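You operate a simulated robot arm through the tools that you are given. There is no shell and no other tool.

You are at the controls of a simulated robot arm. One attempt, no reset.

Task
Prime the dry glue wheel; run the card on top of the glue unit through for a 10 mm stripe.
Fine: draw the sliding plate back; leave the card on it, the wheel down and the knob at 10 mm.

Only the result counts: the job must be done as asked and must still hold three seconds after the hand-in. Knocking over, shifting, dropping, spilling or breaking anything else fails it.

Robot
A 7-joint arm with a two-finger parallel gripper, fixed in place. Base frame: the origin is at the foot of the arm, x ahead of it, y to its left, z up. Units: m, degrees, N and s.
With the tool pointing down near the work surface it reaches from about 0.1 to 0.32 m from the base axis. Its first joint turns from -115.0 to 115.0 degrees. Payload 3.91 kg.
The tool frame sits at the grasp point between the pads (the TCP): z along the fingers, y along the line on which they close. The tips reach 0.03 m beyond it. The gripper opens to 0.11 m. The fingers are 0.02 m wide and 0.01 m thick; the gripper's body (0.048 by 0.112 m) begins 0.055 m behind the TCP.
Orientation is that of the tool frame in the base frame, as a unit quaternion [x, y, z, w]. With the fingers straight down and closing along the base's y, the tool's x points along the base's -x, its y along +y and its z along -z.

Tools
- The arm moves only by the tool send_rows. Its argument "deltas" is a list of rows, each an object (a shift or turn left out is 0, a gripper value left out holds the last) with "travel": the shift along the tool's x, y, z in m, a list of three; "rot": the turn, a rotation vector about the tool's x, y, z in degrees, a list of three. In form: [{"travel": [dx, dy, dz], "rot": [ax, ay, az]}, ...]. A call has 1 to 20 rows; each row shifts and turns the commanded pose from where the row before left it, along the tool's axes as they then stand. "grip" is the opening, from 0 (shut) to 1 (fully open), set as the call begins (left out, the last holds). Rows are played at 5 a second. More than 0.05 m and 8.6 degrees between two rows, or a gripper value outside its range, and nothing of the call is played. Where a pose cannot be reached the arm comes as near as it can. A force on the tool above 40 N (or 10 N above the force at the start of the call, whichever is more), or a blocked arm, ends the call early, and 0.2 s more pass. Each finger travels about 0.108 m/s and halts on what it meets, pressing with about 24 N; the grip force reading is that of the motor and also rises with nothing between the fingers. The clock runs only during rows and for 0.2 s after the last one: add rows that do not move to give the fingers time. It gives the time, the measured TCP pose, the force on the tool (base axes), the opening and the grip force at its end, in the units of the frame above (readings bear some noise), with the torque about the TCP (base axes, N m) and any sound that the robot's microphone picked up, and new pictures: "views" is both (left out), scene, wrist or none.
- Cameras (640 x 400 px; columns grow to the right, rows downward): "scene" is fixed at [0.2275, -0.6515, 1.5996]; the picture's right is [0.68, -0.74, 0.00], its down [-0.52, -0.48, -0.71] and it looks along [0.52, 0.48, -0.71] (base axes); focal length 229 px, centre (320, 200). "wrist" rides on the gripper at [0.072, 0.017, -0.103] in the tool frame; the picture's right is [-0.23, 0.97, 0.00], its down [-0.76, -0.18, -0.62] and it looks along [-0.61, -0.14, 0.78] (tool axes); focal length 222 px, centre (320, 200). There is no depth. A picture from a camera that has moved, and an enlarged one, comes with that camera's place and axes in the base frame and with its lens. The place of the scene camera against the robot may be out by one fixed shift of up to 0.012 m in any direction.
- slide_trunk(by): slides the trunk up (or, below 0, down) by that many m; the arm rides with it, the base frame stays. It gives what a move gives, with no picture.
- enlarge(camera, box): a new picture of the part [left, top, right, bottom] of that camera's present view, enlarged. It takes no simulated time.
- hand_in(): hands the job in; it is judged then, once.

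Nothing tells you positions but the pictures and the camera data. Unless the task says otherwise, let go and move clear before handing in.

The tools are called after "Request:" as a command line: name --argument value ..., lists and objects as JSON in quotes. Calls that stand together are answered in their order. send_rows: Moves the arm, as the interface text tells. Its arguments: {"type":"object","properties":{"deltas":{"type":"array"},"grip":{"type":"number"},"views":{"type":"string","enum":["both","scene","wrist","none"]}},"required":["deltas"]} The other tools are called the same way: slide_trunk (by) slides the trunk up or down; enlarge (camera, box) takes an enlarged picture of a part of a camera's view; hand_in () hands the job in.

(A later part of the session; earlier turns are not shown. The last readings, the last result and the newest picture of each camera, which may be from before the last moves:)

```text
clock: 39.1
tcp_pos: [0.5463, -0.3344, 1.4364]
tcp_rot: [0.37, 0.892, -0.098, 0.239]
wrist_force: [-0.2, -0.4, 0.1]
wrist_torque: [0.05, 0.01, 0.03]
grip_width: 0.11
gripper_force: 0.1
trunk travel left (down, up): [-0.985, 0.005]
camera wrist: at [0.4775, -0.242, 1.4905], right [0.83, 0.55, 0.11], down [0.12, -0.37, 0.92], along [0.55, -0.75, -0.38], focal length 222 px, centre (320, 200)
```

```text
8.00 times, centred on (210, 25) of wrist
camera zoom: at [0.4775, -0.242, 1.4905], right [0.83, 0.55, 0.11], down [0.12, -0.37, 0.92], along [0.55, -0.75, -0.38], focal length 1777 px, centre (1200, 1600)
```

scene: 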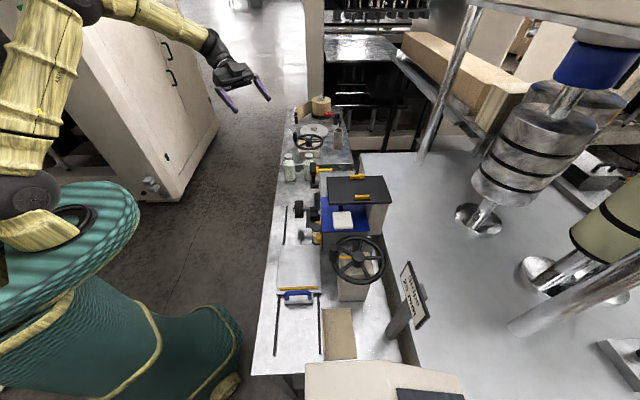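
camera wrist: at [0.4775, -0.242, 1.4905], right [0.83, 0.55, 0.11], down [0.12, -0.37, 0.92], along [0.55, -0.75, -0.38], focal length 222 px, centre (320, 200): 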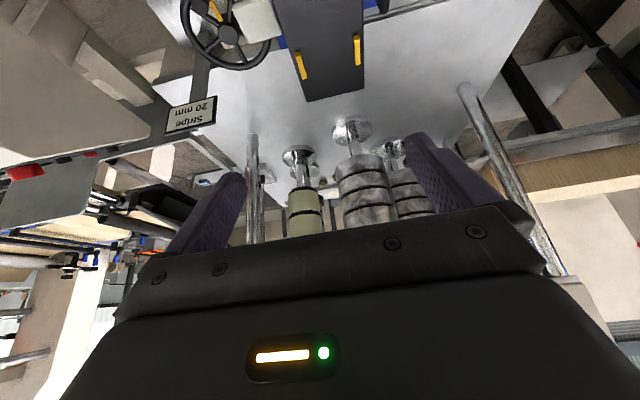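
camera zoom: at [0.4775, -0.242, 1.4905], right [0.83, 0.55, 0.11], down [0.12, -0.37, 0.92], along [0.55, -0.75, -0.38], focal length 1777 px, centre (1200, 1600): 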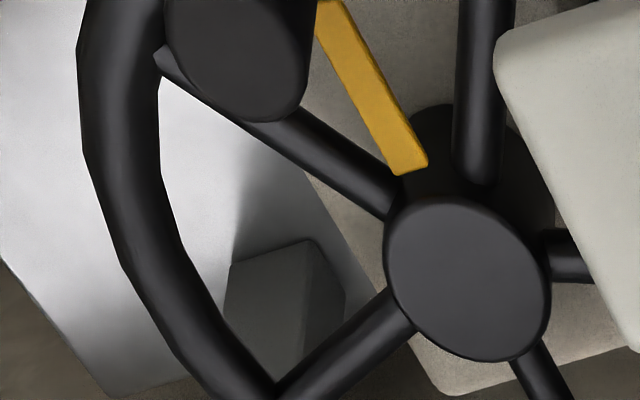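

The overview shows nothing else card-like, so the tan board lying on the glue unit's table must be the card. I'll start with the knob: go to a horizontal tool in front of it (knob centre ≈ u 0.208, v 0.607, z 1.027).

Request:
send_rows --deltas '[{"travel": [0.038, 0.01, -0.022]}, {"travel": [0.038, 0.01, -0.022]}, {"travel": [0.038, 0.01, -0.022]}, {"travel": [0.038, 0.01, -0.022]}, {"travel": [0.038, 0.01, -0.022]}, {"travel": [0, 0.008, 0], "rot": [0, -7.5, 0]}, {"rot": [0, -7.5, 0]}, {"rot": [0, -7.5, 0]}, {"rot": [0, -7.5, 0]}, {"rot": [0, -7.5, 0]}, {"rot": [0, -7.5, 0]}, {"rot": [0, -7.5, 0]}, {"rot": [0, -7.5, 0]}, {}]'

```text
clock: 42.1
tcp_pos: [0.4805, -0.1362, 1.4544]
tcp_rot: [0.271, 0.654, -0.27, 0.653]
wrist_force: [-0.8, 0.4, -0.1]
wrist_torque: [-0.01, 0.02, -0.01]
grip_width: 0.1102
gripper_force: 0.0
out of reach, approached as far as the arm can: row 10, 11, 12, 13
trunk travel left (down, up): [-0.985, 0.005]
camera wrist: at [0.42, -0.0513, 1.3828], right [0.69, 0.69, 0.23], down [-0.56, 0.32, 0.76], along [0.45, -0.66, 0.61], focal length 222 px, centre (320, 200)
```

scene: 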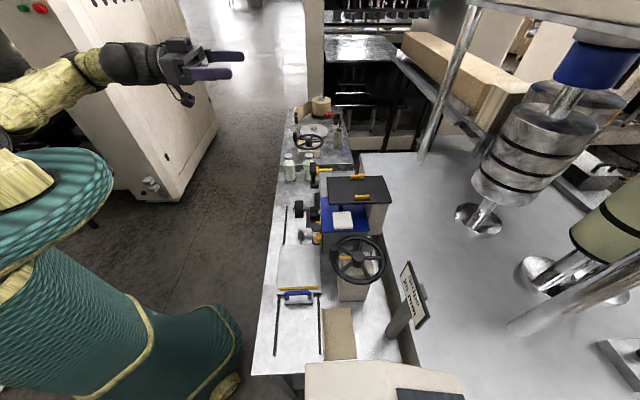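
wrist: 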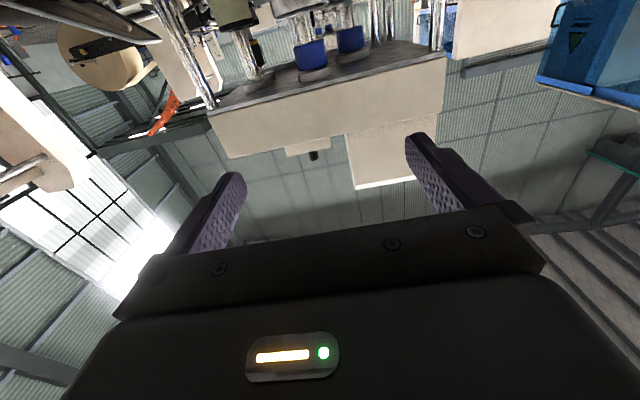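

The tool is horizontal now. I'll lower the trunk to knob height, still clear in front (v≈0.44), and align laterally with the knob.

Request:
slide_trunk --by -0.4

Request:
send_rows --deltas '[{"travel": [0, -0.02, 0]}, {"travel": [0, -0.019, 0]}, {}]'

```text
clock: 46.0
tcp_pos: [0.4803, -0.1369, 1.055]
tcp_rot: [0.272, 0.654, -0.271, 0.651]
wrist_force: [0.7, 0.2, 0.5]
wrist_torque: [0.01, -0.01, 0.03]
grip_width: 0.1101
gripper_force: 0.0
trunk travel left (down, up): [-0.585, 0.405]
```

```text
clock: 46.8
tcp_pos: [0.4794, -0.1659, 1.0603]
tcp_rot: [0.273, 0.654, -0.272, 0.651]
wrist_force: [-0.2, -0.4, 0.4]
wrist_torque: [0.0, 0.0, 0.03]
grip_width: 0.1097
gripper_force: 0.0
out of reach, approached as far as the arm can: row 1, 2
trunk travel left (down, up): [-0.585, 0.405]
camera wrist: at [0.4186, -0.0799, 0.9885], right [0.69, 0.69, 0.23], down [-0.56, 0.32, 0.76], along [0.45, -0.66, 0.6], focal length 222 px, centre (320, 200)
```

scene: 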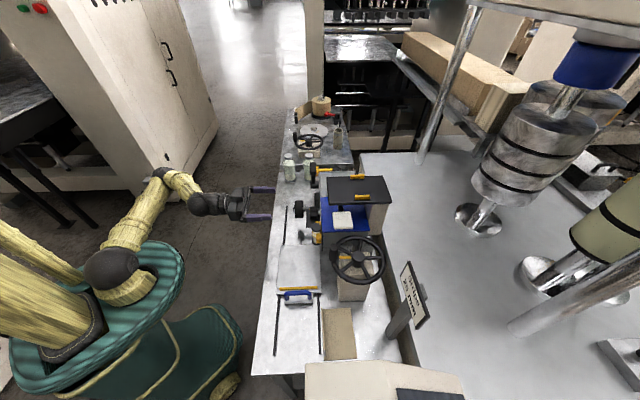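
wrist: 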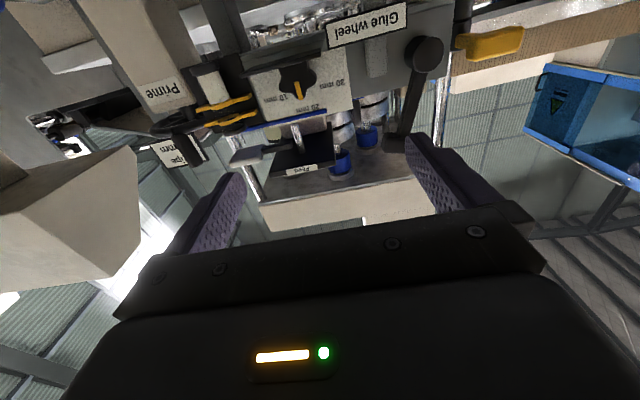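

Request:
enlarge --camera "wrist" --box '[230, 30, 390, 130]'

Request:
enlarge --camera "wrist" --box '[180, 90, 340, 190]'

Request:
send_rows --deltas '[{"travel": [0, 0, 0.04]}, {"travel": [0, 0, 0.04]}, {}]' --views "none"

```text
4.00 times, centred on (310, 80) of wrist
camera zoom: at [0.4186, -0.0799, 0.9885], right [0.69, 0.69, 0.23], down [-0.56, 0.32, 0.76], along [0.45, -0.66, 0.6], focal length 888 px, centre (360, 680)
```

zoom: 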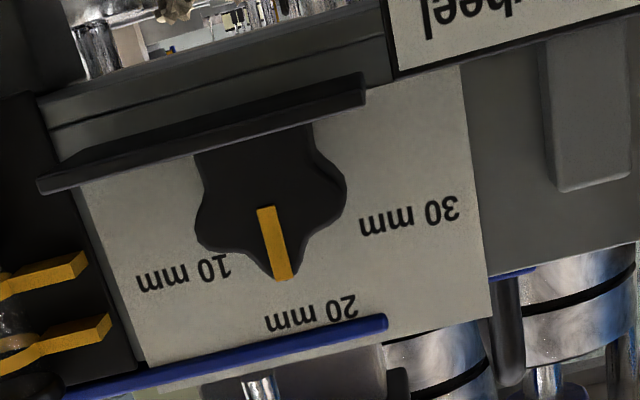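

```text
4.00 times, centred on (260, 140) of wrist
camera zoom: at [0.4186, -0.0799, 0.9885], right [0.69, 0.69, 0.23], down [-0.56, 0.32, 0.76], along [0.45, -0.66, 0.6], focal length 888 px, centre (560, 440)
```

zoom: 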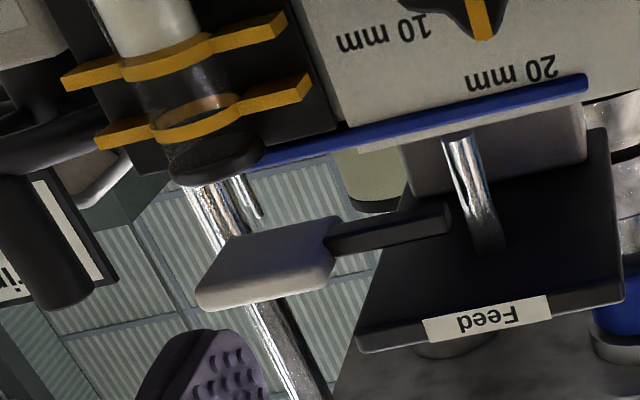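

```text
clock: 47.6
tcp_pos: [0.5365, -0.2237, 1.0591]
tcp_rot: [0.273, 0.654, -0.272, 0.651]
wrist_force: [-1.2, 0.2, -1.3]
wrist_torque: [0.03, 0.0, 0.0]
grip_width: 0.1098
gripper_force: 0.1
trunk travel left (down, up): [-0.585, 0.405]
```

Request:
send_rows --deltas '[{}]' --views "wrist"

Request:
enlarge --camera "wrist" --box '[230, 20, 390, 120]'

Request:
enlarge --camera "scene" --box '[296, 196, 328, 216]'

```text
clock: 48.0
tcp_pos: [0.5372, -0.2229, 1.0585]
tcp_rot: [0.273, 0.654, -0.272, 0.651]
wrist_force: [-0.3, 0.2, 0.2]
wrist_torque: [-0.01, -0.01, 0.01]
grip_width: 0.1099
gripper_force: 0.1
trunk travel left (down, up): [-0.585, 0.405]
camera wrist: at [0.4757, -0.1378, 0.9873], right [0.69, 0.69, 0.23], down [-0.56, 0.32, 0.76], along [0.45, -0.66, 0.6], focal length 222 px, centre (320, 200)
```

wrist: 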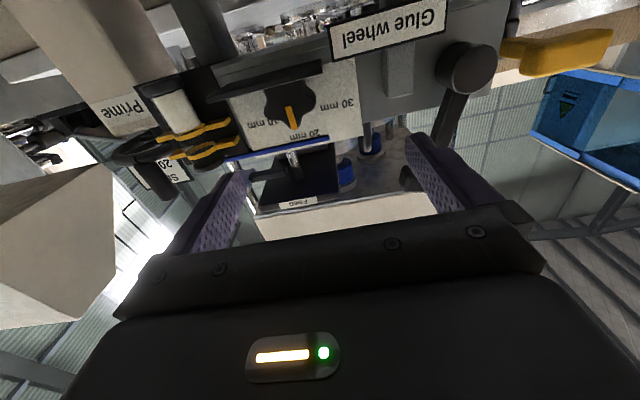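

```text
4.00 times, centred on (310, 70) of wrist
camera zoom: at [0.4757, -0.1378, 0.9873], right [0.69, 0.69, 0.23], down [-0.56, 0.32, 0.76], along [0.45, -0.66, 0.6], focal length 888 px, centre (360, 720)
```

zoom: 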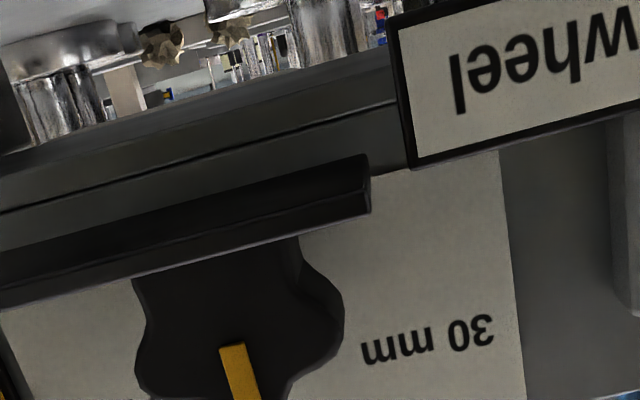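

```text
16.00 times, centred on (312, 206) of scene
camera zoom: at [0.2275, -0.6515, 1.5996], right [0.68, -0.74, 0.0], down [-0.52, -0.48, -0.71], along [0.52, 0.48, -0.71], focal length 3670 px, centre (448, 104)
```

zoom: 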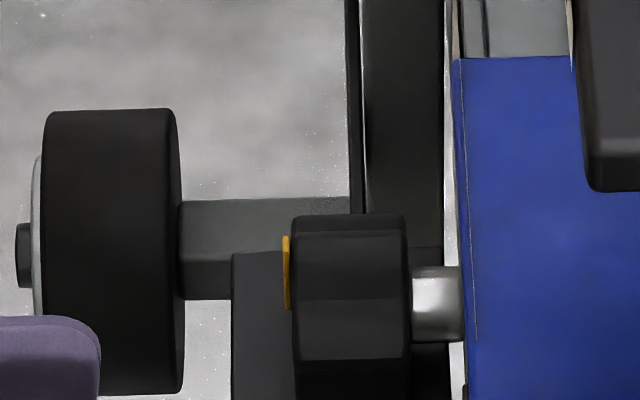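

The knob is a 5-lobed star (R≈22 mm) with its pointer lobe up at 20 mm and a guard plate close beneath it. I'll pinch the top lobe between the fingers and swing it about the knob axis; first align with a narrow opening.

Request:
send_rows --deltas '[{"travel": [0.0115, -0.018, 0]}, {}, {"travel": [0, 0, 0.02]}, {}]' --grip 0.4

Request:
enlarge --camera "wrist" --box '[230, 20, 390, 120]'

Request:
enlarge --camera "scene" --box '[290, 190, 338, 220]'

```text
clock: 49.0
tcp_pos: [0.5381, -0.2511, 1.047]
tcp_rot: [0.273, 0.653, -0.273, 0.651]
wrist_force: [0.0, 0.5, 0.2]
wrist_torque: [0.01, -0.02, -0.03]
grip_width: 0.0441
gripper_force: 0.0
trunk travel left (down, up): [-0.585, 0.405]
camera wrist: at [0.4769, -0.1655, 0.9749], right [0.69, 0.69, 0.23], down [-0.56, 0.32, 0.76], along [0.45, -0.66, 0.6], focal length 222 px, centre (320, 200)
```

scene: 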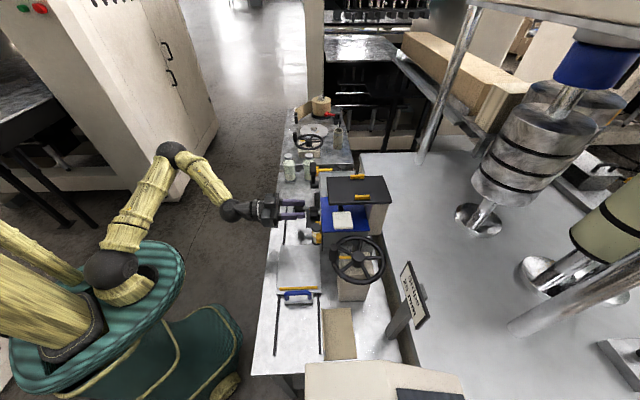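
wrist: 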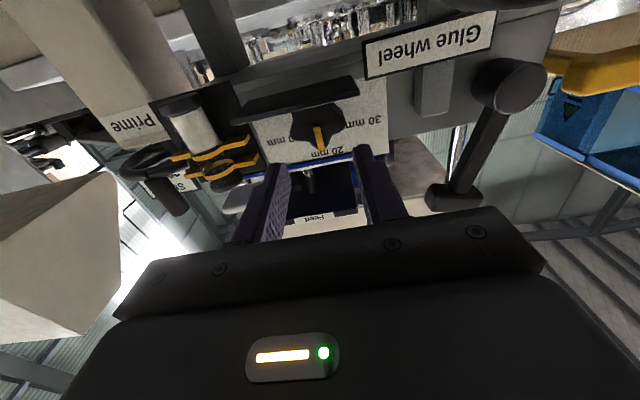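

```text
4.00 times, centred on (310, 70) of wrist
camera zoom: at [0.4769, -0.1655, 0.9749], right [0.69, 0.69, 0.23], down [-0.56, 0.32, 0.76], along [0.45, -0.66, 0.6], focal length 888 px, centre (360, 720)
```

zoom: 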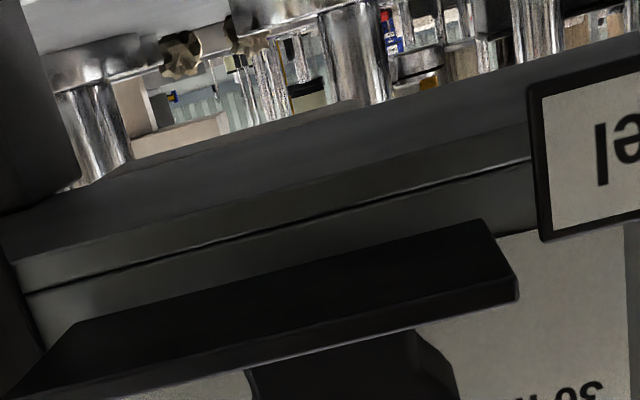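

```text
13.33 times, centred on (314, 205) of scene
camera zoom: at [0.2275, -0.6515, 1.5996], right [0.68, -0.74, 0.0], down [-0.52, -0.48, -0.71], along [0.52, 0.48, -0.71], focal length 3058 px, centre (400, 133)
```

zoom: 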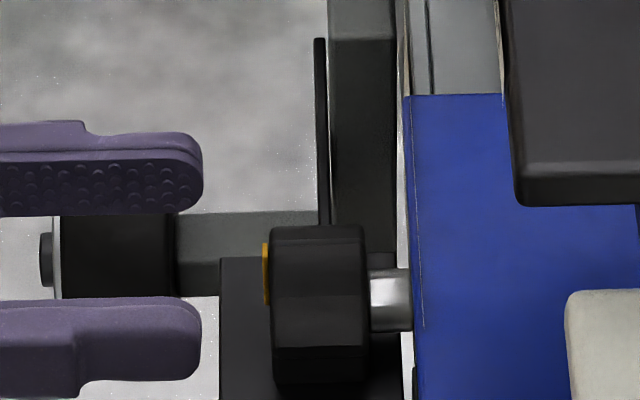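

Measuring both fingers and knob in the same picture, the knob axis is at u≈0.204, z≈1.028. The lobes are too shallow to pinch singly, so I'll grip across the two side lobes, slightly above the axis to clear the guard plate, and turn in strokes.

Request:
send_rows --deltas '[{"travel": [0.0125, 0.001, 0]}, {"travel": [0, 0, 0.022]}, {"travel": [0, 0, 0.02]}, {}]' --grip 0.48

Request:
enlarge --camera "scene" --box '[290, 190, 338, 220]'

```text
clock: 50.0
tcp_pos: [0.5675, -0.2784, 1.0345]
tcp_rot: [0.272, 0.654, -0.271, 0.652]
wrist_force: [0.2, 0.1, -0.1]
wrist_torque: [-0.02, -0.04, 0.04]
grip_width: 0.0527
gripper_force: 0.0
trunk travel left (down, up): [-0.585, 0.405]
camera wrist: at [0.507, -0.193, 0.9631], right [0.69, 0.69, 0.23], down [-0.56, 0.31, 0.76], along [0.45, -0.66, 0.6], focal length 222 px, centre (320, 200)
```

scene: 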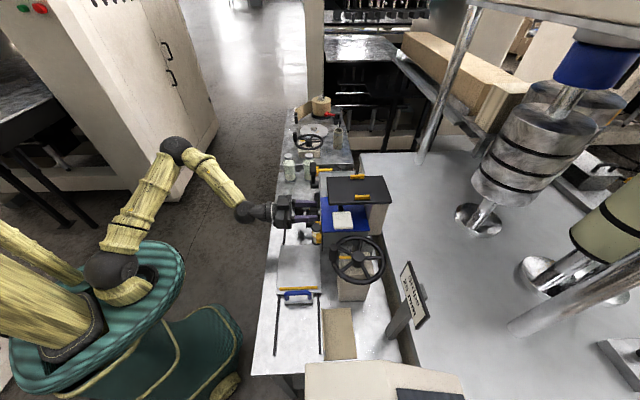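
wrist: 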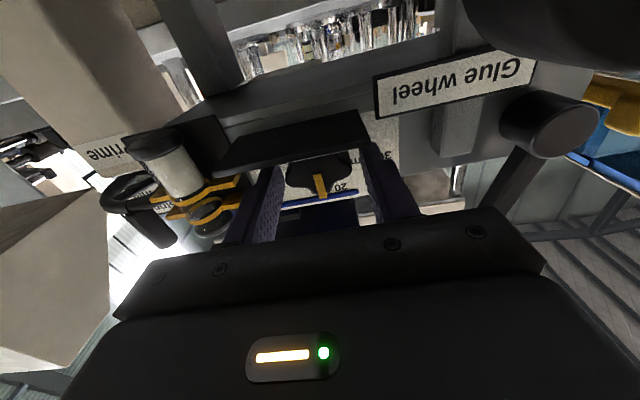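

```text
13.33 times, centred on (314, 205) of scene
camera zoom: at [0.2275, -0.6515, 1.5996], right [0.68, -0.74, 0.0], down [-0.52, -0.48, -0.71], along [0.52, 0.48, -0.71], focal length 3058 px, centre (400, 133)
```

zoom: 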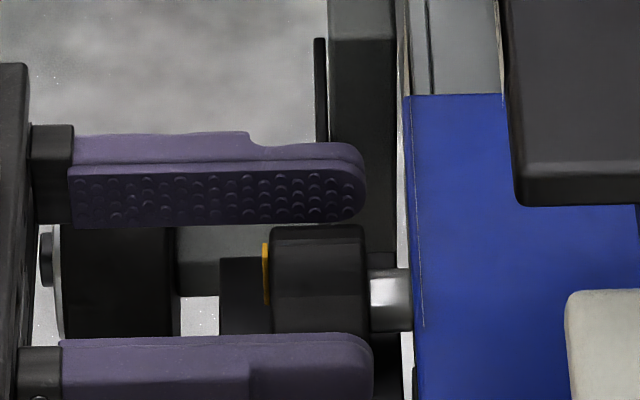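

The fingers straddle the knob correctly. Closing on it now.

Request:
send_rows --deltas '[{}, {}, {}]' --grip 0.0

Request:
enlarge --camera "wrist" --box '[240, 110, 400, 210]'

```text
clock: 50.8
tcp_pos: [0.5686, -0.2777, 1.0351]
tcp_rot: [0.272, 0.654, -0.272, 0.652]
wrist_force: [2.2, -1.3, 0.6]
wrist_torque: [0.07, 0.1, 0.49]
grip_width: 0.0396
gripper_force: 44.8
trunk travel left (down, up): [-0.585, 0.405]
camera wrist: at [0.507, -0.193, 0.9631], right [0.69, 0.69, 0.23], down [-0.56, 0.32, 0.76], along [0.45, -0.66, 0.6], focal length 222 px, centre (320, 200)
```

scene: 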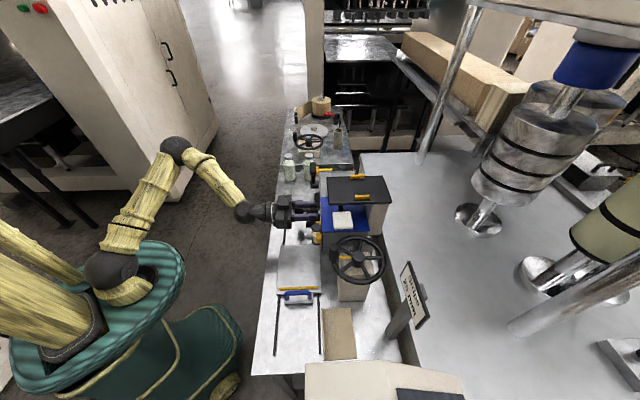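
wrist: 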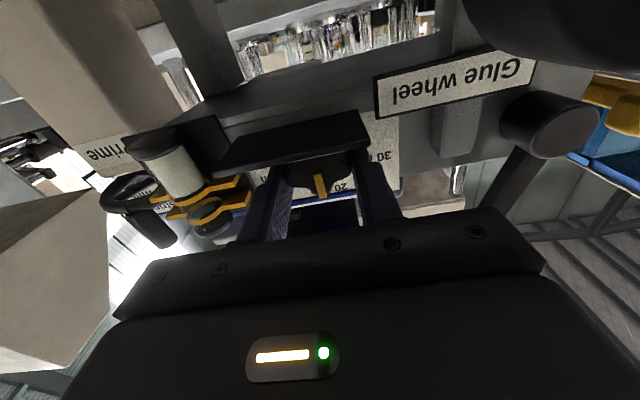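

```text
4.00 times, centred on (320, 160) of wrist
camera zoom: at [0.507, -0.193, 0.9631], right [0.69, 0.69, 0.23], down [-0.56, 0.32, 0.76], along [0.45, -0.66, 0.6], focal length 888 px, centre (320, 360)
```

zoom: 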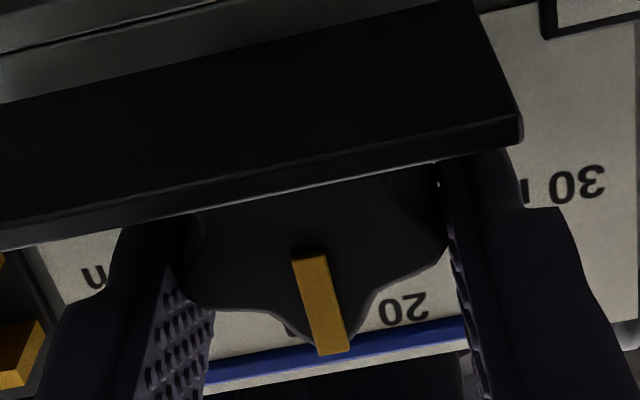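

Gripped at 39.6 mm as predicted. Now I turn clockwise (seen from the robot) 25° about the knob axis.

Request:
send_rows --deltas '[{"travel": [0, -0.00057, 0], "rot": [0, 0, 5]}, {"travel": [0, -0.00057, 0], "rot": [0, 0, 5]}, {"travel": [0, -0.00057, 0], "rot": [0, 0, 5]}, {"travel": [0, -0.00057, 0], "rot": [0, 0, 5]}, {"travel": [0, -0.00057, 0], "rot": [0, 0, 4]}, {}]'

Request:
enlarge --camera "wrist" --box '[240, 110, 400, 210]'

Request:
enlarge --camera "scene" --box '[290, 190, 338, 220]'

```text
clock: 52.2
tcp_pos: [0.5653, -0.2819, 1.0343]
tcp_rot: [0.403, 0.584, -0.13, 0.693]
wrist_force: [-3.0, -8.3, -9.7]
wrist_torque: [-0.5, -0.38, 0.54]
grip_width: 0.0397
gripper_force: 45.1
trunk travel left (down, up): [-0.585, 0.405]
camera wrist: at [0.5242, -0.1758, 0.9759], right [0.57, 0.56, 0.6], down [-0.77, 0.11, 0.63], along [0.28, -0.82, 0.49], focal length 222 px, centre (320, 200)
```

scene: 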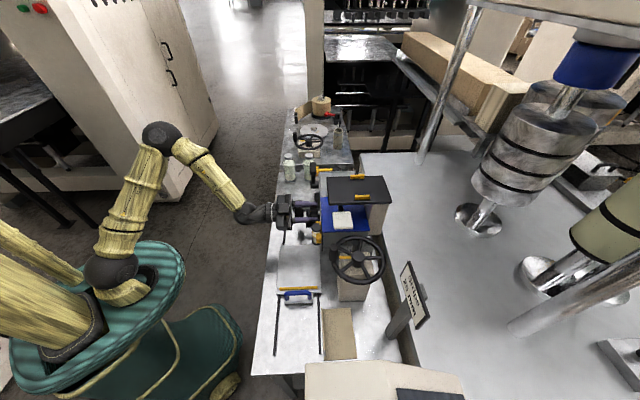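
wrist: 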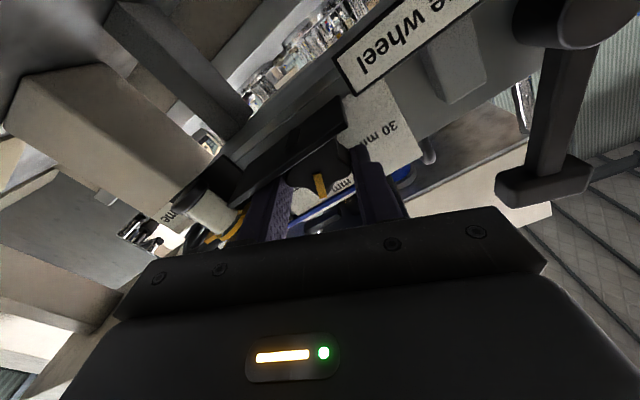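

```text
4.00 times, centred on (320, 160) of wrist
camera zoom: at [0.5242, -0.1758, 0.9759], right [0.57, 0.56, 0.6], down [-0.77, 0.11, 0.63], along [0.28, -0.82, 0.49], focal length 888 px, centre (320, 360)
```

zoom: 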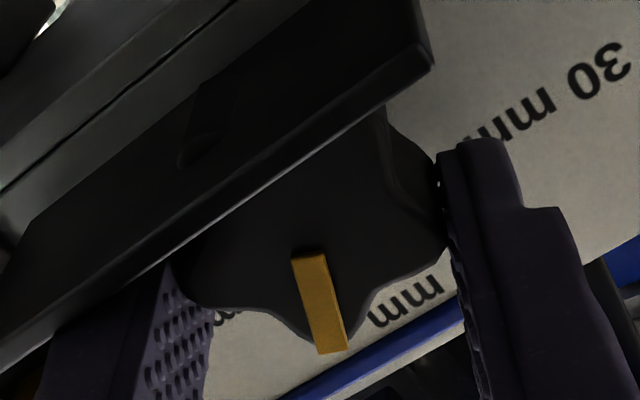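

```text
13.33 times, centred on (314, 205) of scene
camera zoom: at [0.2275, -0.6515, 1.5996], right [0.68, -0.74, 0.0], down [-0.52, -0.48, -0.71], along [0.52, 0.48, -0.71], focal length 3058 px, centre (400, 133)
```

zoom: 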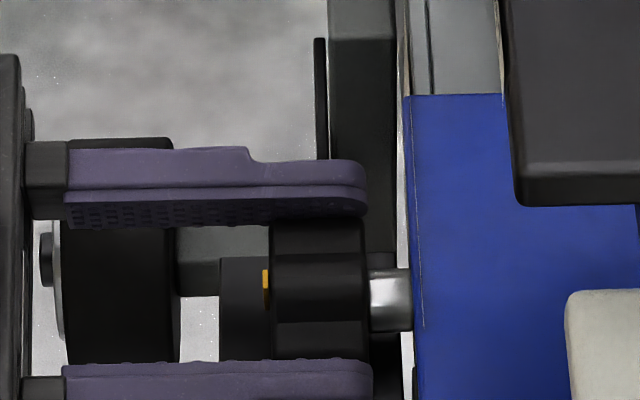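

The knob follows (pointer now ~24° toward 10 mm). I'll open slightly, back off straight, roll back for a second grip, and check the pointer.

Request:
send_rows --deltas '[{}, {"travel": [0, 0, -0.02]}, {"travel": [0, 0, -0.02]}, {"rot": [0, 0, -7.2]}, {"rot": [0, 0, -7.2]}, {"rot": [0, 0, -7.2]}, {"rot": [0, 0, -7.2]}, {"rot": [0, 0, -7.2]}, {"travel": [0.0032, 0.0037, 0]}, {}]' --grip 0.42

Request:
enlarge --camera "wrist" --box '[240, 60, 400, 160]'

Request:
enlarge --camera "scene" --box '[290, 190, 338, 220]'

Request:
enlarge --camera "scene" --box '[380, 250, 444, 290]'

```text
clock: 54.4
tcp_pos: [0.5395, -0.2486, 1.0327]
tcp_rot: [0.202, 0.679, -0.339, 0.619]
wrist_force: [-0.9, -0.5, -0.8]
wrist_torque: [-0.03, 0.02, -0.03]
grip_width: 0.0462
gripper_force: 0.0
trunk travel left (down, up): [-0.585, 0.405]
camera wrist: at [0.4673, -0.1748, 0.9581], right [0.71, 0.7, 0.02], down [-0.45, 0.43, 0.78], along [0.54, -0.56, 0.62], focal length 222 px, centre (320, 200)
```

scene: 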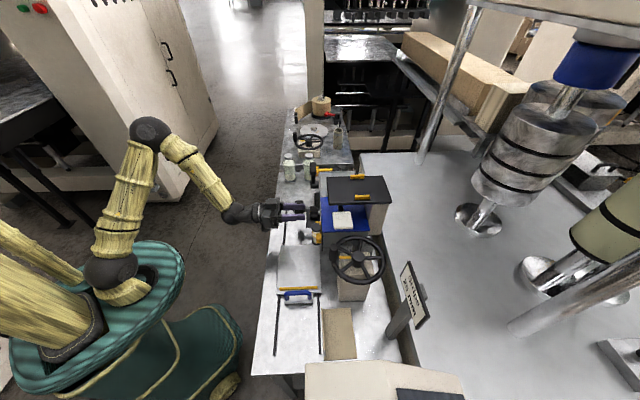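
wrist: 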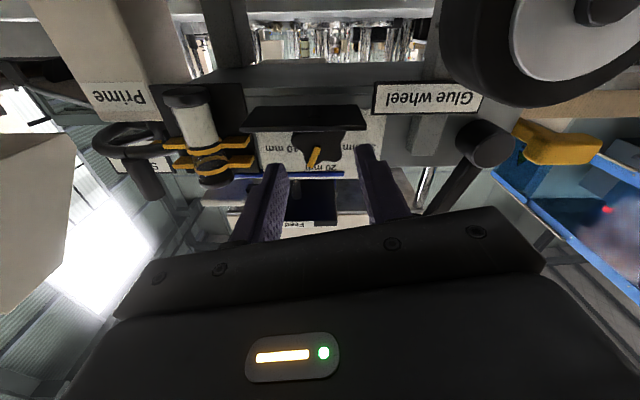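

```text
4.00 times, centred on (320, 110) of wrist
camera zoom: at [0.4673, -0.1748, 0.9581], right [0.71, 0.7, 0.02], down [-0.45, 0.43, 0.78], along [0.54, -0.56, 0.62], focal length 888 px, centre (320, 560)
```

zoom: 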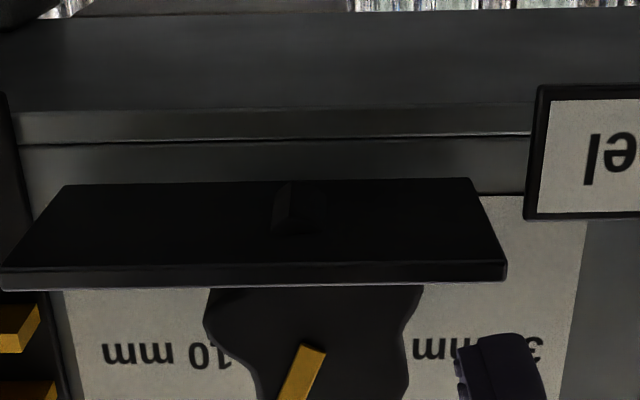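

```text
13.33 times, centred on (314, 205) of scene
camera zoom: at [0.2275, -0.6515, 1.5996], right [0.68, -0.74, 0.0], down [-0.52, -0.48, -0.71], along [0.52, 0.48, -0.71], focal length 3058 px, centre (400, 133)
```

zoom: 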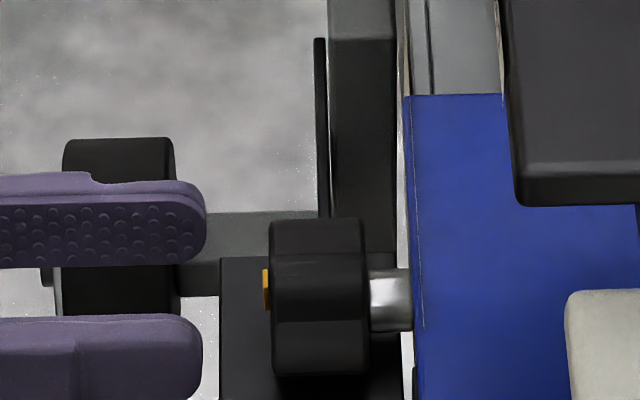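

```text
10.00 times, centred on (412, 270) of scene
camera zoom: at [0.2275, -0.6515, 1.5996], right [0.68, -0.74, 0.0], down [-0.52, -0.48, -0.71], along [0.52, 0.48, -0.71], focal length 2294 px, centre (-600, -500)
```

zoom: 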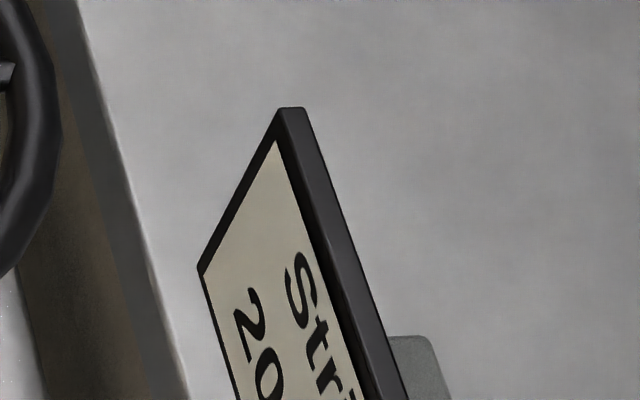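

The knob stays where I leave it (no spring). The 10 mm label sits about 64° from vertical, so I'll re-grip here for a second stroke of 30°.

Request:
send_rows --deltas '[{"travel": [0.0017, -0.0013, 0]}, {"travel": [0, 0, 0.021]}, {"travel": [0, 0, 0.02]}, {}]' --grip 0.44 --views "none"

Request:
enlarge --camera "scene" --box '[290, 190, 338, 220]'

Request:
enlarge --camera "wrist" --box '[240, 100, 400, 200]'

```text
clock: 55.4
tcp_pos: [0.568, -0.2783, 1.0302]
tcp_rot: [0.202, 0.679, -0.338, 0.62]
wrist_force: [0.3, -0.4, 0.5]
wrist_torque: [0.02, 0.0, -0.01]
grip_width: 0.0485
gripper_force: 0.0
trunk travel left (down, up): [-0.585, 0.405]
```

```text
13.33 times, centred on (314, 205) of scene
camera zoom: at [0.2275, -0.6515, 1.5996], right [0.68, -0.74, 0.0], down [-0.52, -0.48, -0.71], along [0.52, 0.48, -0.71], focal length 3058 px, centre (400, 133)
```

zoom: 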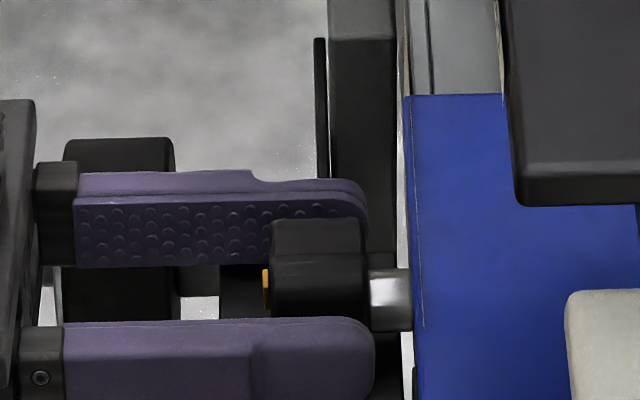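

```text
4.00 times, centred on (320, 150) of wrist
camera zoom: at [0.4961, -0.2043, 0.9569], right [0.71, 0.7, 0.02], down [-0.45, 0.43, 0.78], along [0.54, -0.56, 0.62], focal length 888 px, centre (320, 400)
```

zoom: 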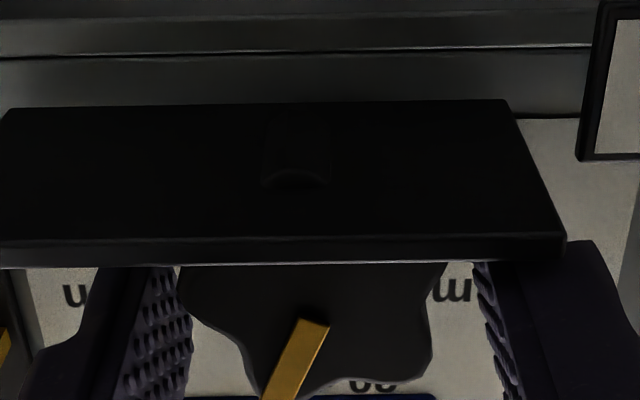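

Request:
send_rows --deltas '[{}, {}, {"travel": [0, -0.00026, 0], "rot": [0, 0, 5]}, {"travel": [0, -0.00026, 0], "rot": [0, 0, 5]}, {"travel": [0, -0.00026, 0], "rot": [0, 0, 5]}, {"travel": [0, -0.00026, 0], "rot": [0, 0, 5]}, {"travel": [0, -0.00026, 0], "rot": [0, 0, 5]}, {"travel": [0, -0.00026, 0], "rot": [0, 0, 5]}, {}]' --grip 0.0 --views "none"

Request:
enlarge --camera "wrist" --box '[240, 100, 400, 200]'

Request:
enlarge --camera "scene" --box '[290, 190, 338, 220]'

```text
clock: 57.4
tcp_pos: [0.5662, -0.2794, 1.0306]
tcp_rot: [0.37, 0.603, -0.165, 0.687]
wrist_force: [8.0, 2.9, 3.3]
wrist_torque: [0.28, 0.16, 1.24]
grip_width: 0.0397
gripper_force: 45.1
trunk travel left (down, up): [-0.585, 0.405]
```

```text
4.00 times, centred on (320, 150) of wrist
camera zoom: at [0.5215, -0.1793, 0.967], right [0.61, 0.6, 0.52], down [-0.73, 0.15, 0.67], along [0.32, -0.78, 0.53], focal length 888 px, centre (320, 400)
```

zoom: 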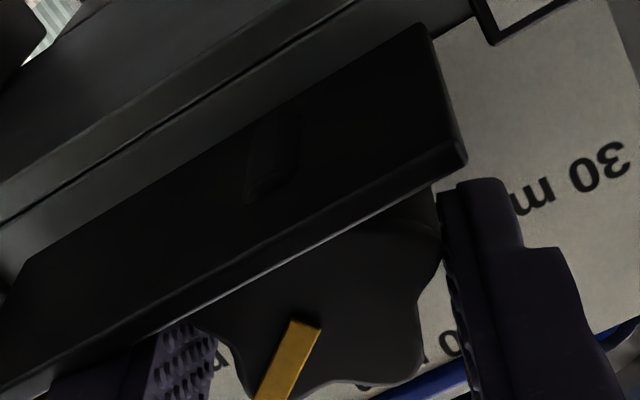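

```text
13.33 times, centred on (314, 205) of scene
camera zoom: at [0.2275, -0.6515, 1.5996], right [0.68, -0.74, 0.0], down [-0.52, -0.48, -0.71], along [0.52, 0.48, -0.71], focal length 3058 px, centre (400, 133)
```

zoom: 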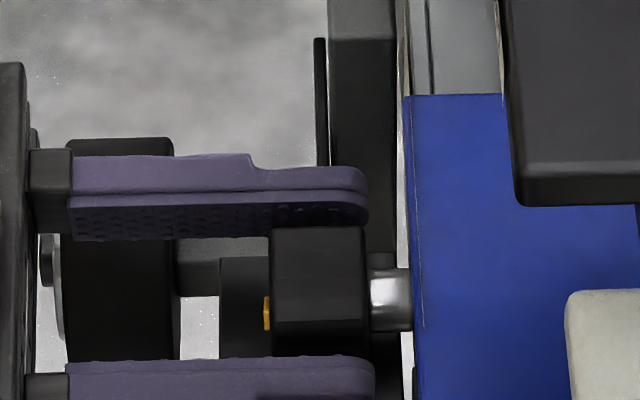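

Pointer should now be at ~54°. I'll release, retreat, roll back, and check the pointer against the 10 mm label.

Request:
send_rows --deltas '[{}, {"travel": [0, 0, -0.02]}, {"travel": [0, 0, -0.025]}, {"rot": [0, 0, -7.2]}, {"rot": [0, 0, -7.2]}, {"rot": [0, 0, -7.2]}, {"rot": [0, 0, -7.2]}, {"rot": [0, 0, -7.2]}, {"travel": [0, 0, -0.03]}, {}]' --grip 0.42 --views "wrist"

Request:
enlarge --camera "wrist" --box '[230, 50, 390, 150]'

```text
clock: 59.6
tcp_pos: [0.5139, -0.2278, 1.0304]
tcp_rot: [0.166, 0.689, -0.371, 0.601]
wrist_force: [-0.3, -0.5, -0.7]
wrist_torque: [0.0, -0.01, 0.0]
grip_width: 0.0465
gripper_force: 0.0
trunk travel left (down, up): [-0.585, 0.405]
camera wrist: at [0.4352, -0.1589, 0.9563], right [0.71, 0.7, -0.09], down [-0.39, 0.49, 0.78], along [0.59, -0.52, 0.62], focal length 222 px, centre (320, 200)
```

wrist: 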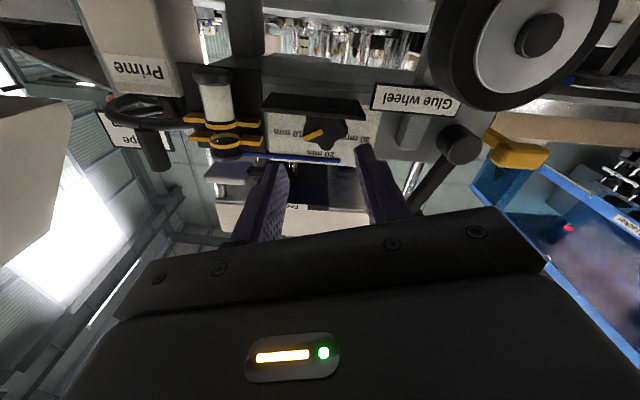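

```text
4.00 times, centred on (310, 100) of wrist
camera zoom: at [0.4352, -0.1589, 0.9563], right [0.71, 0.7, -0.09], down [-0.39, 0.49, 0.78], along [0.59, -0.52, 0.62], focal length 888 px, centre (360, 600)
```

zoom: 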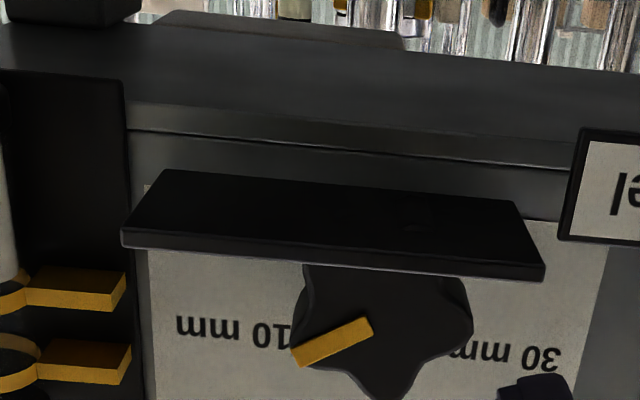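

The pointer looks close to the 10 mm label already. I'll take a square-on view to measure the angle accurately.

Request:
send_rows --deltas '[{"rot": [0, 0, 6]}, {"rot": [0, 0, 6]}, {"rot": [0, 0, 6]}, {"travel": [0, 0, -0.04]}, {"travel": [-0.03, 0, 0], "rot": [0, 7.2, 0]}, {"rot": [0, 7.2, 0]}, {"rot": [0, 7.2, 0]}, {"rot": [0, 7.2, 0]}, {"rot": [0, 7.2, 0]}, {}]' --grip 1.0 --views "wrist"

Request:
enlarge --camera "wrist" --box '[260, 90, 420, 190]'

```text
clock: 61.8
tcp_pos: [0.4853, -0.2, 1.0609]
tcp_rot: [0.343, 0.824, -0.173, 0.417]
wrist_force: [0.5, -0.2, 0.3]
wrist_torque: [-0.03, 0.0, 0.02]
grip_width: 0.1101
gripper_force: 0.0
trunk travel left (down, up): [-0.585, 0.405]
camera wrist: at [0.4079, -0.098, 1.0643], right [0.78, 0.59, 0.18], down [-0.16, -0.09, 0.98], along [0.6, -0.8, 0.03], focal length 222 px, centre (320, 200)
```

wrist: 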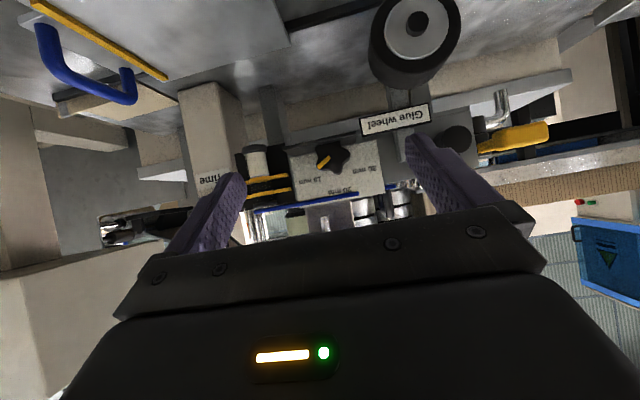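

```text
4.00 times, centred on (340, 140) of wrist
camera zoom: at [0.4079, -0.098, 1.0643], right [0.78, 0.59, 0.18], down [-0.16, -0.09, 0.98], along [0.6, -0.8, 0.03], focal length 888 px, centre (240, 440)
```

zoom: 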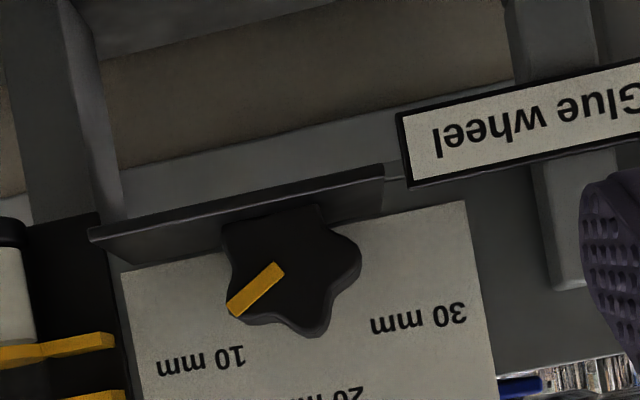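

The pointer measures ~60° and the 10 mm label also ~60°, so the knob is set to 10 mm. Next is the Prime crank: I'll move over to view it closely.

Request:
slide_trunk --by 0.2

Request:
send_rows --deltas '[{"rot": [0, 8, 0]}, {"rot": [0, 8, 0]}, {"rot": [0, 8, 0]}, {"travel": [0, -0.045, 0]}, {"travel": [0, -0.045, 0]}, {"travel": [0, -0.045, 0]}, {"travel": [0, -0.045, 0]}, {}]' --views "wrist"

Request:
enlarge --camera "wrist" --box '[240, 60, 400, 160]'

```text
clock: 63.9
tcp_pos: [0.4843, -0.201, 1.2607]
tcp_rot: [0.343, 0.823, -0.174, 0.417]
wrist_force: [-0.1, 0.1, -0.9]
wrist_torque: [-0.04, 0.02, -0.01]
grip_width: 0.1099
gripper_force: 0.1
trunk travel left (down, up): [-0.785, 0.205]
```

```text
clock: 65.9
tcp_pos: [0.4001, -0.2824, 1.2611]
tcp_rot: [0.31, 0.915, -0.084, 0.244]
wrist_force: [-0.5, 0.4, 0.7]
wrist_torque: [-0.04, 0.05, -0.03]
grip_width: 0.1102
gripper_force: 0.0
trunk travel left (down, up): [-0.785, 0.205]
stopped in row 8: the arm was blocked; the commanded pose is now the measured one
camera wrist: at [0.3192, -0.2, 1.3148], right [0.75, 0.65, 0.11], down [0.17, -0.35, 0.92], along [0.64, -0.67, -0.38], focal length 222 px, centre (320, 200)
```

wrist: 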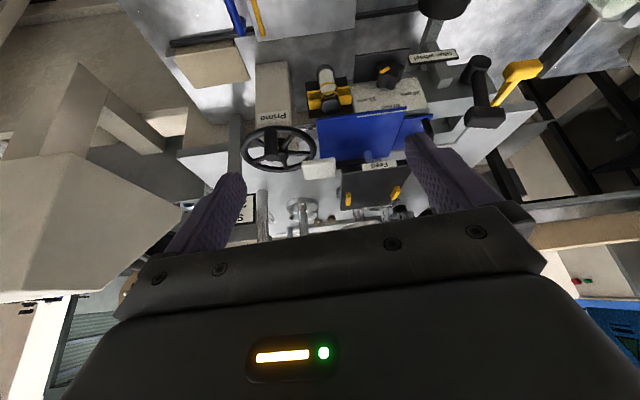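

```text
4.00 times, centred on (320, 110) of wrist
camera zoom: at [0.3192, -0.2, 1.3148], right [0.75, 0.65, 0.11], down [0.17, -0.35, 0.92], along [0.64, -0.67, -0.38], focal length 888 px, centre (320, 560)
```

zoom: 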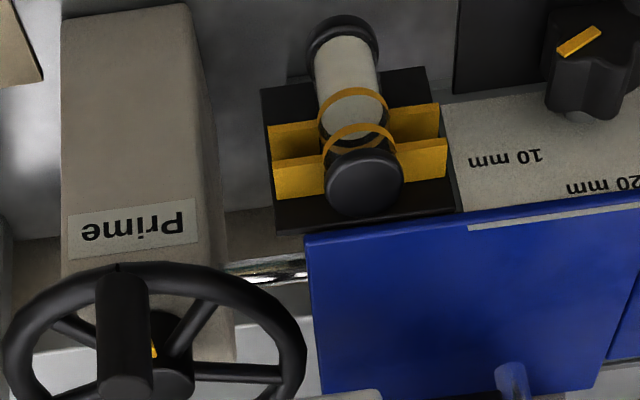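

The move ended short ("arm blocked"), so I'll look at the scene to see why.

Request:
send_rows --deltas '[{}]' --views "scene"

Request:
enlarge --camera "scene" --box '[0, 20, 288, 200]'

```text
clock: 66.3
tcp_pos: [0.3993, -0.2839, 1.2607]
tcp_rot: [0.31, 0.915, -0.082, 0.244]
wrist_force: [0.3, -0.1, 0.6]
wrist_torque: [-0.02, 0.03, -0.01]
grip_width: 0.1102
gripper_force: 0.0
trunk travel left (down, up): [-0.785, 0.205]
```

scene: 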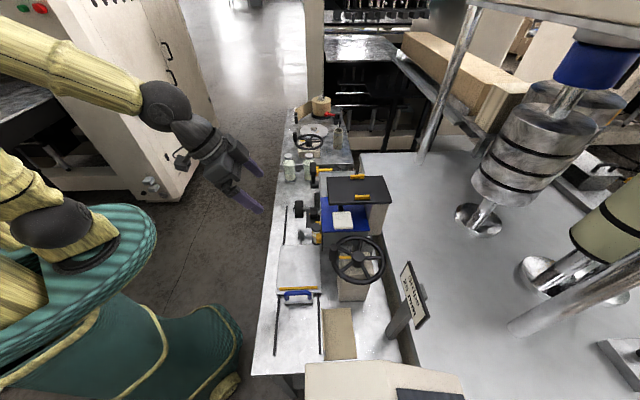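

```text
2.22 times, centred on (144, 110) of scene
camera zoom: at [0.2275, -0.6515, 1.5996], right [0.68, -0.74, 0.0], down [-0.52, -0.48, -0.71], along [0.52, 0.48, -0.71], focal length 510 px, centre (711, 400)
```

zoom: 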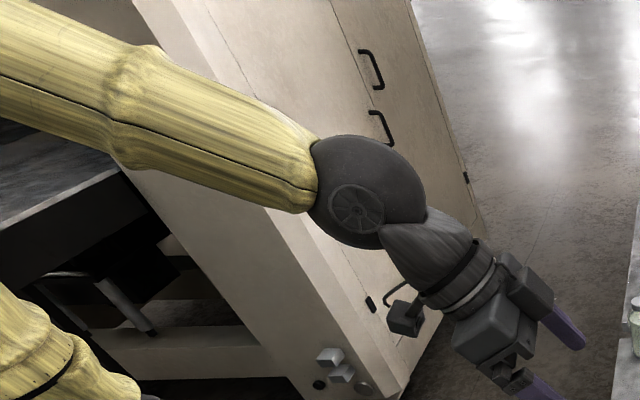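

Request:
send_rows --deltas '[{"rot": [3, 0, 6]}, {"travel": [0.02, -0.03, 0]}, {"travel": [0.02, -0.03, 0]}, {}]' --views "scene"

```text
clock: 67.3
tcp_pos: [0.3369, -0.3169, 1.2296]
tcp_rot: [0.364, 0.895, -0.096, 0.239]
wrist_force: [0.1, 0.8, -1.2]
wrist_torque: [0.0, 0.0, 0.01]
grip_width: 0.11
gripper_force: 0.0
out of reach, approached as far as the arm can: row 3
trunk travel left (down, up): [-0.785, 0.205]
```

scene: 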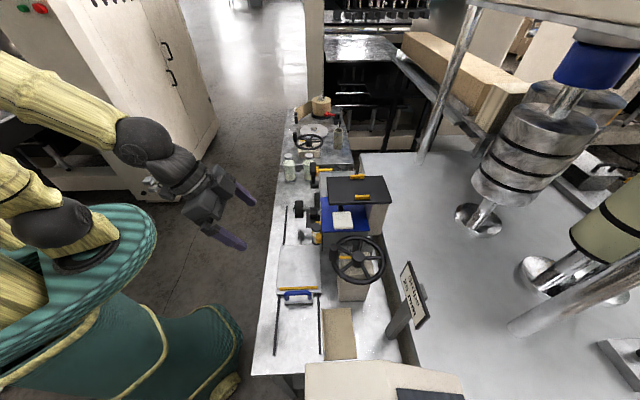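

I'm back on track. For the crank I want the tool straight down with the fingers closing along the bench's depth (yaw +45), so I'll rotate here in free space.

Request:
send_rows --deltas '[{"rot": [0, 7.5, 0]}, {"rot": [0, 7.5, 0]}, {"rot": [0, 7.5, 0]}, {"rot": [0, 7.5, 0]}, {"rot": [0, 0, -8.2]}, {"rot": [0, 0, -8.2]}, {"rot": [0, 0, -8.2]}, {"rot": [0, 0, -8.2]}, {"rot": [0, 0, -8.2]}, {"rot": [0, 0, -8.2]}, {"rot": [0, 0, -8.2]}, {"rot": [0, 0, -8.2]}, {"rot": [0, 0, -8.2]}, {"rot": [0, 0, -8.2]}, {"rot": [0, 0, -8]}, {}]'

```text
clock: 70.7
tcp_pos: [0.3231, -0.1785, 1.2061]
tcp_rot: [-0.389, 0.921, 0.003, 0.003]
wrist_force: [0.5, -0.1, 0.9]
wrist_torque: [0.01, 0.0, -0.02]
grip_width: 0.11
gripper_force: 0.1
out of reach, approached as far as the arm can: row 12, 13, 14, 15
trunk travel left (down, up): [-0.785, 0.205]
camera wrist: at [0.2604, -0.2196, 1.3077], right [-0.54, 0.84, 0.0], down [0.66, 0.42, 0.63], along [0.53, 0.34, -0.78], focal length 222 px, centre (320, 200)
```

scene: 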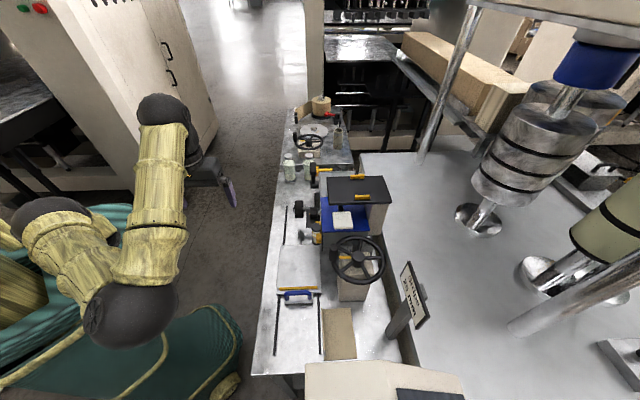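
wrist: 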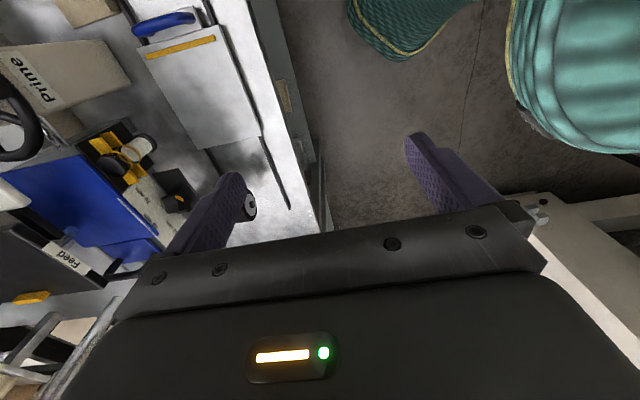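

The arm reached the new yaw. Now I move over the crank at safe height (tips above the white paddle).

Request:
send_rows --deltas '[{"travel": [0.0109, -0.039, 0]}, {"travel": [0.0109, -0.039, 0]}, {"travel": [0.0109, -0.039, 0]}, {"travel": [0.0109, -0.039, 0]}, {"travel": [0.0109, -0.039, 0]}, {"travel": [0.0109, -0.039, 0]}, {"travel": [0.0109, -0.02, 0]}, {}]'

```text
clock: 72.5
tcp_pos: [0.3673, -0.1702, 1.1846]
tcp_rot: [-0.388, 0.921, 0.004, 0.002]
wrist_force: [-0.4, -0.5, -0.9]
wrist_torque: [0.02, 0.0, 0.02]
grip_width: 0.1099
gripper_force: 0.1
out of reach, approached as far as the arm can: row 1, 2, 3, 4, 5, 6, 7
trunk travel left (down, up): [-0.785, 0.205]
camera wrist: at [0.3042, -0.2112, 1.2879], right [-0.54, 0.84, 0.0], down [0.66, 0.42, 0.63], along [0.53, 0.34, -0.78], focal length 222 px, centre (320, 200)
```

scene: 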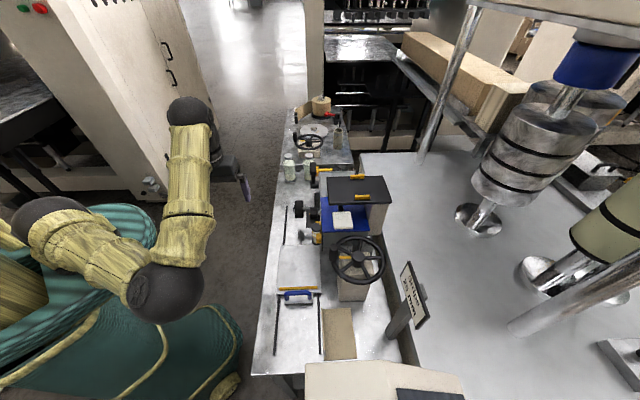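
wrist: 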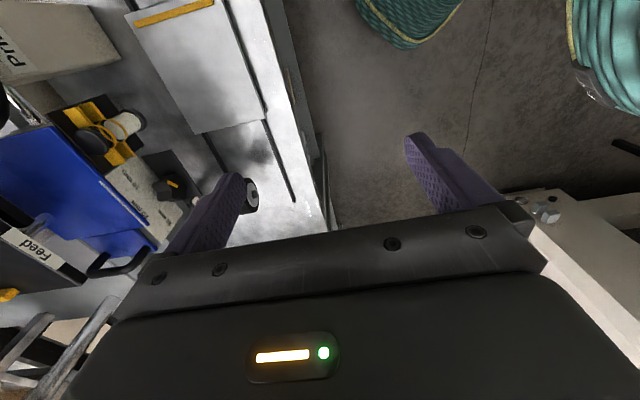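

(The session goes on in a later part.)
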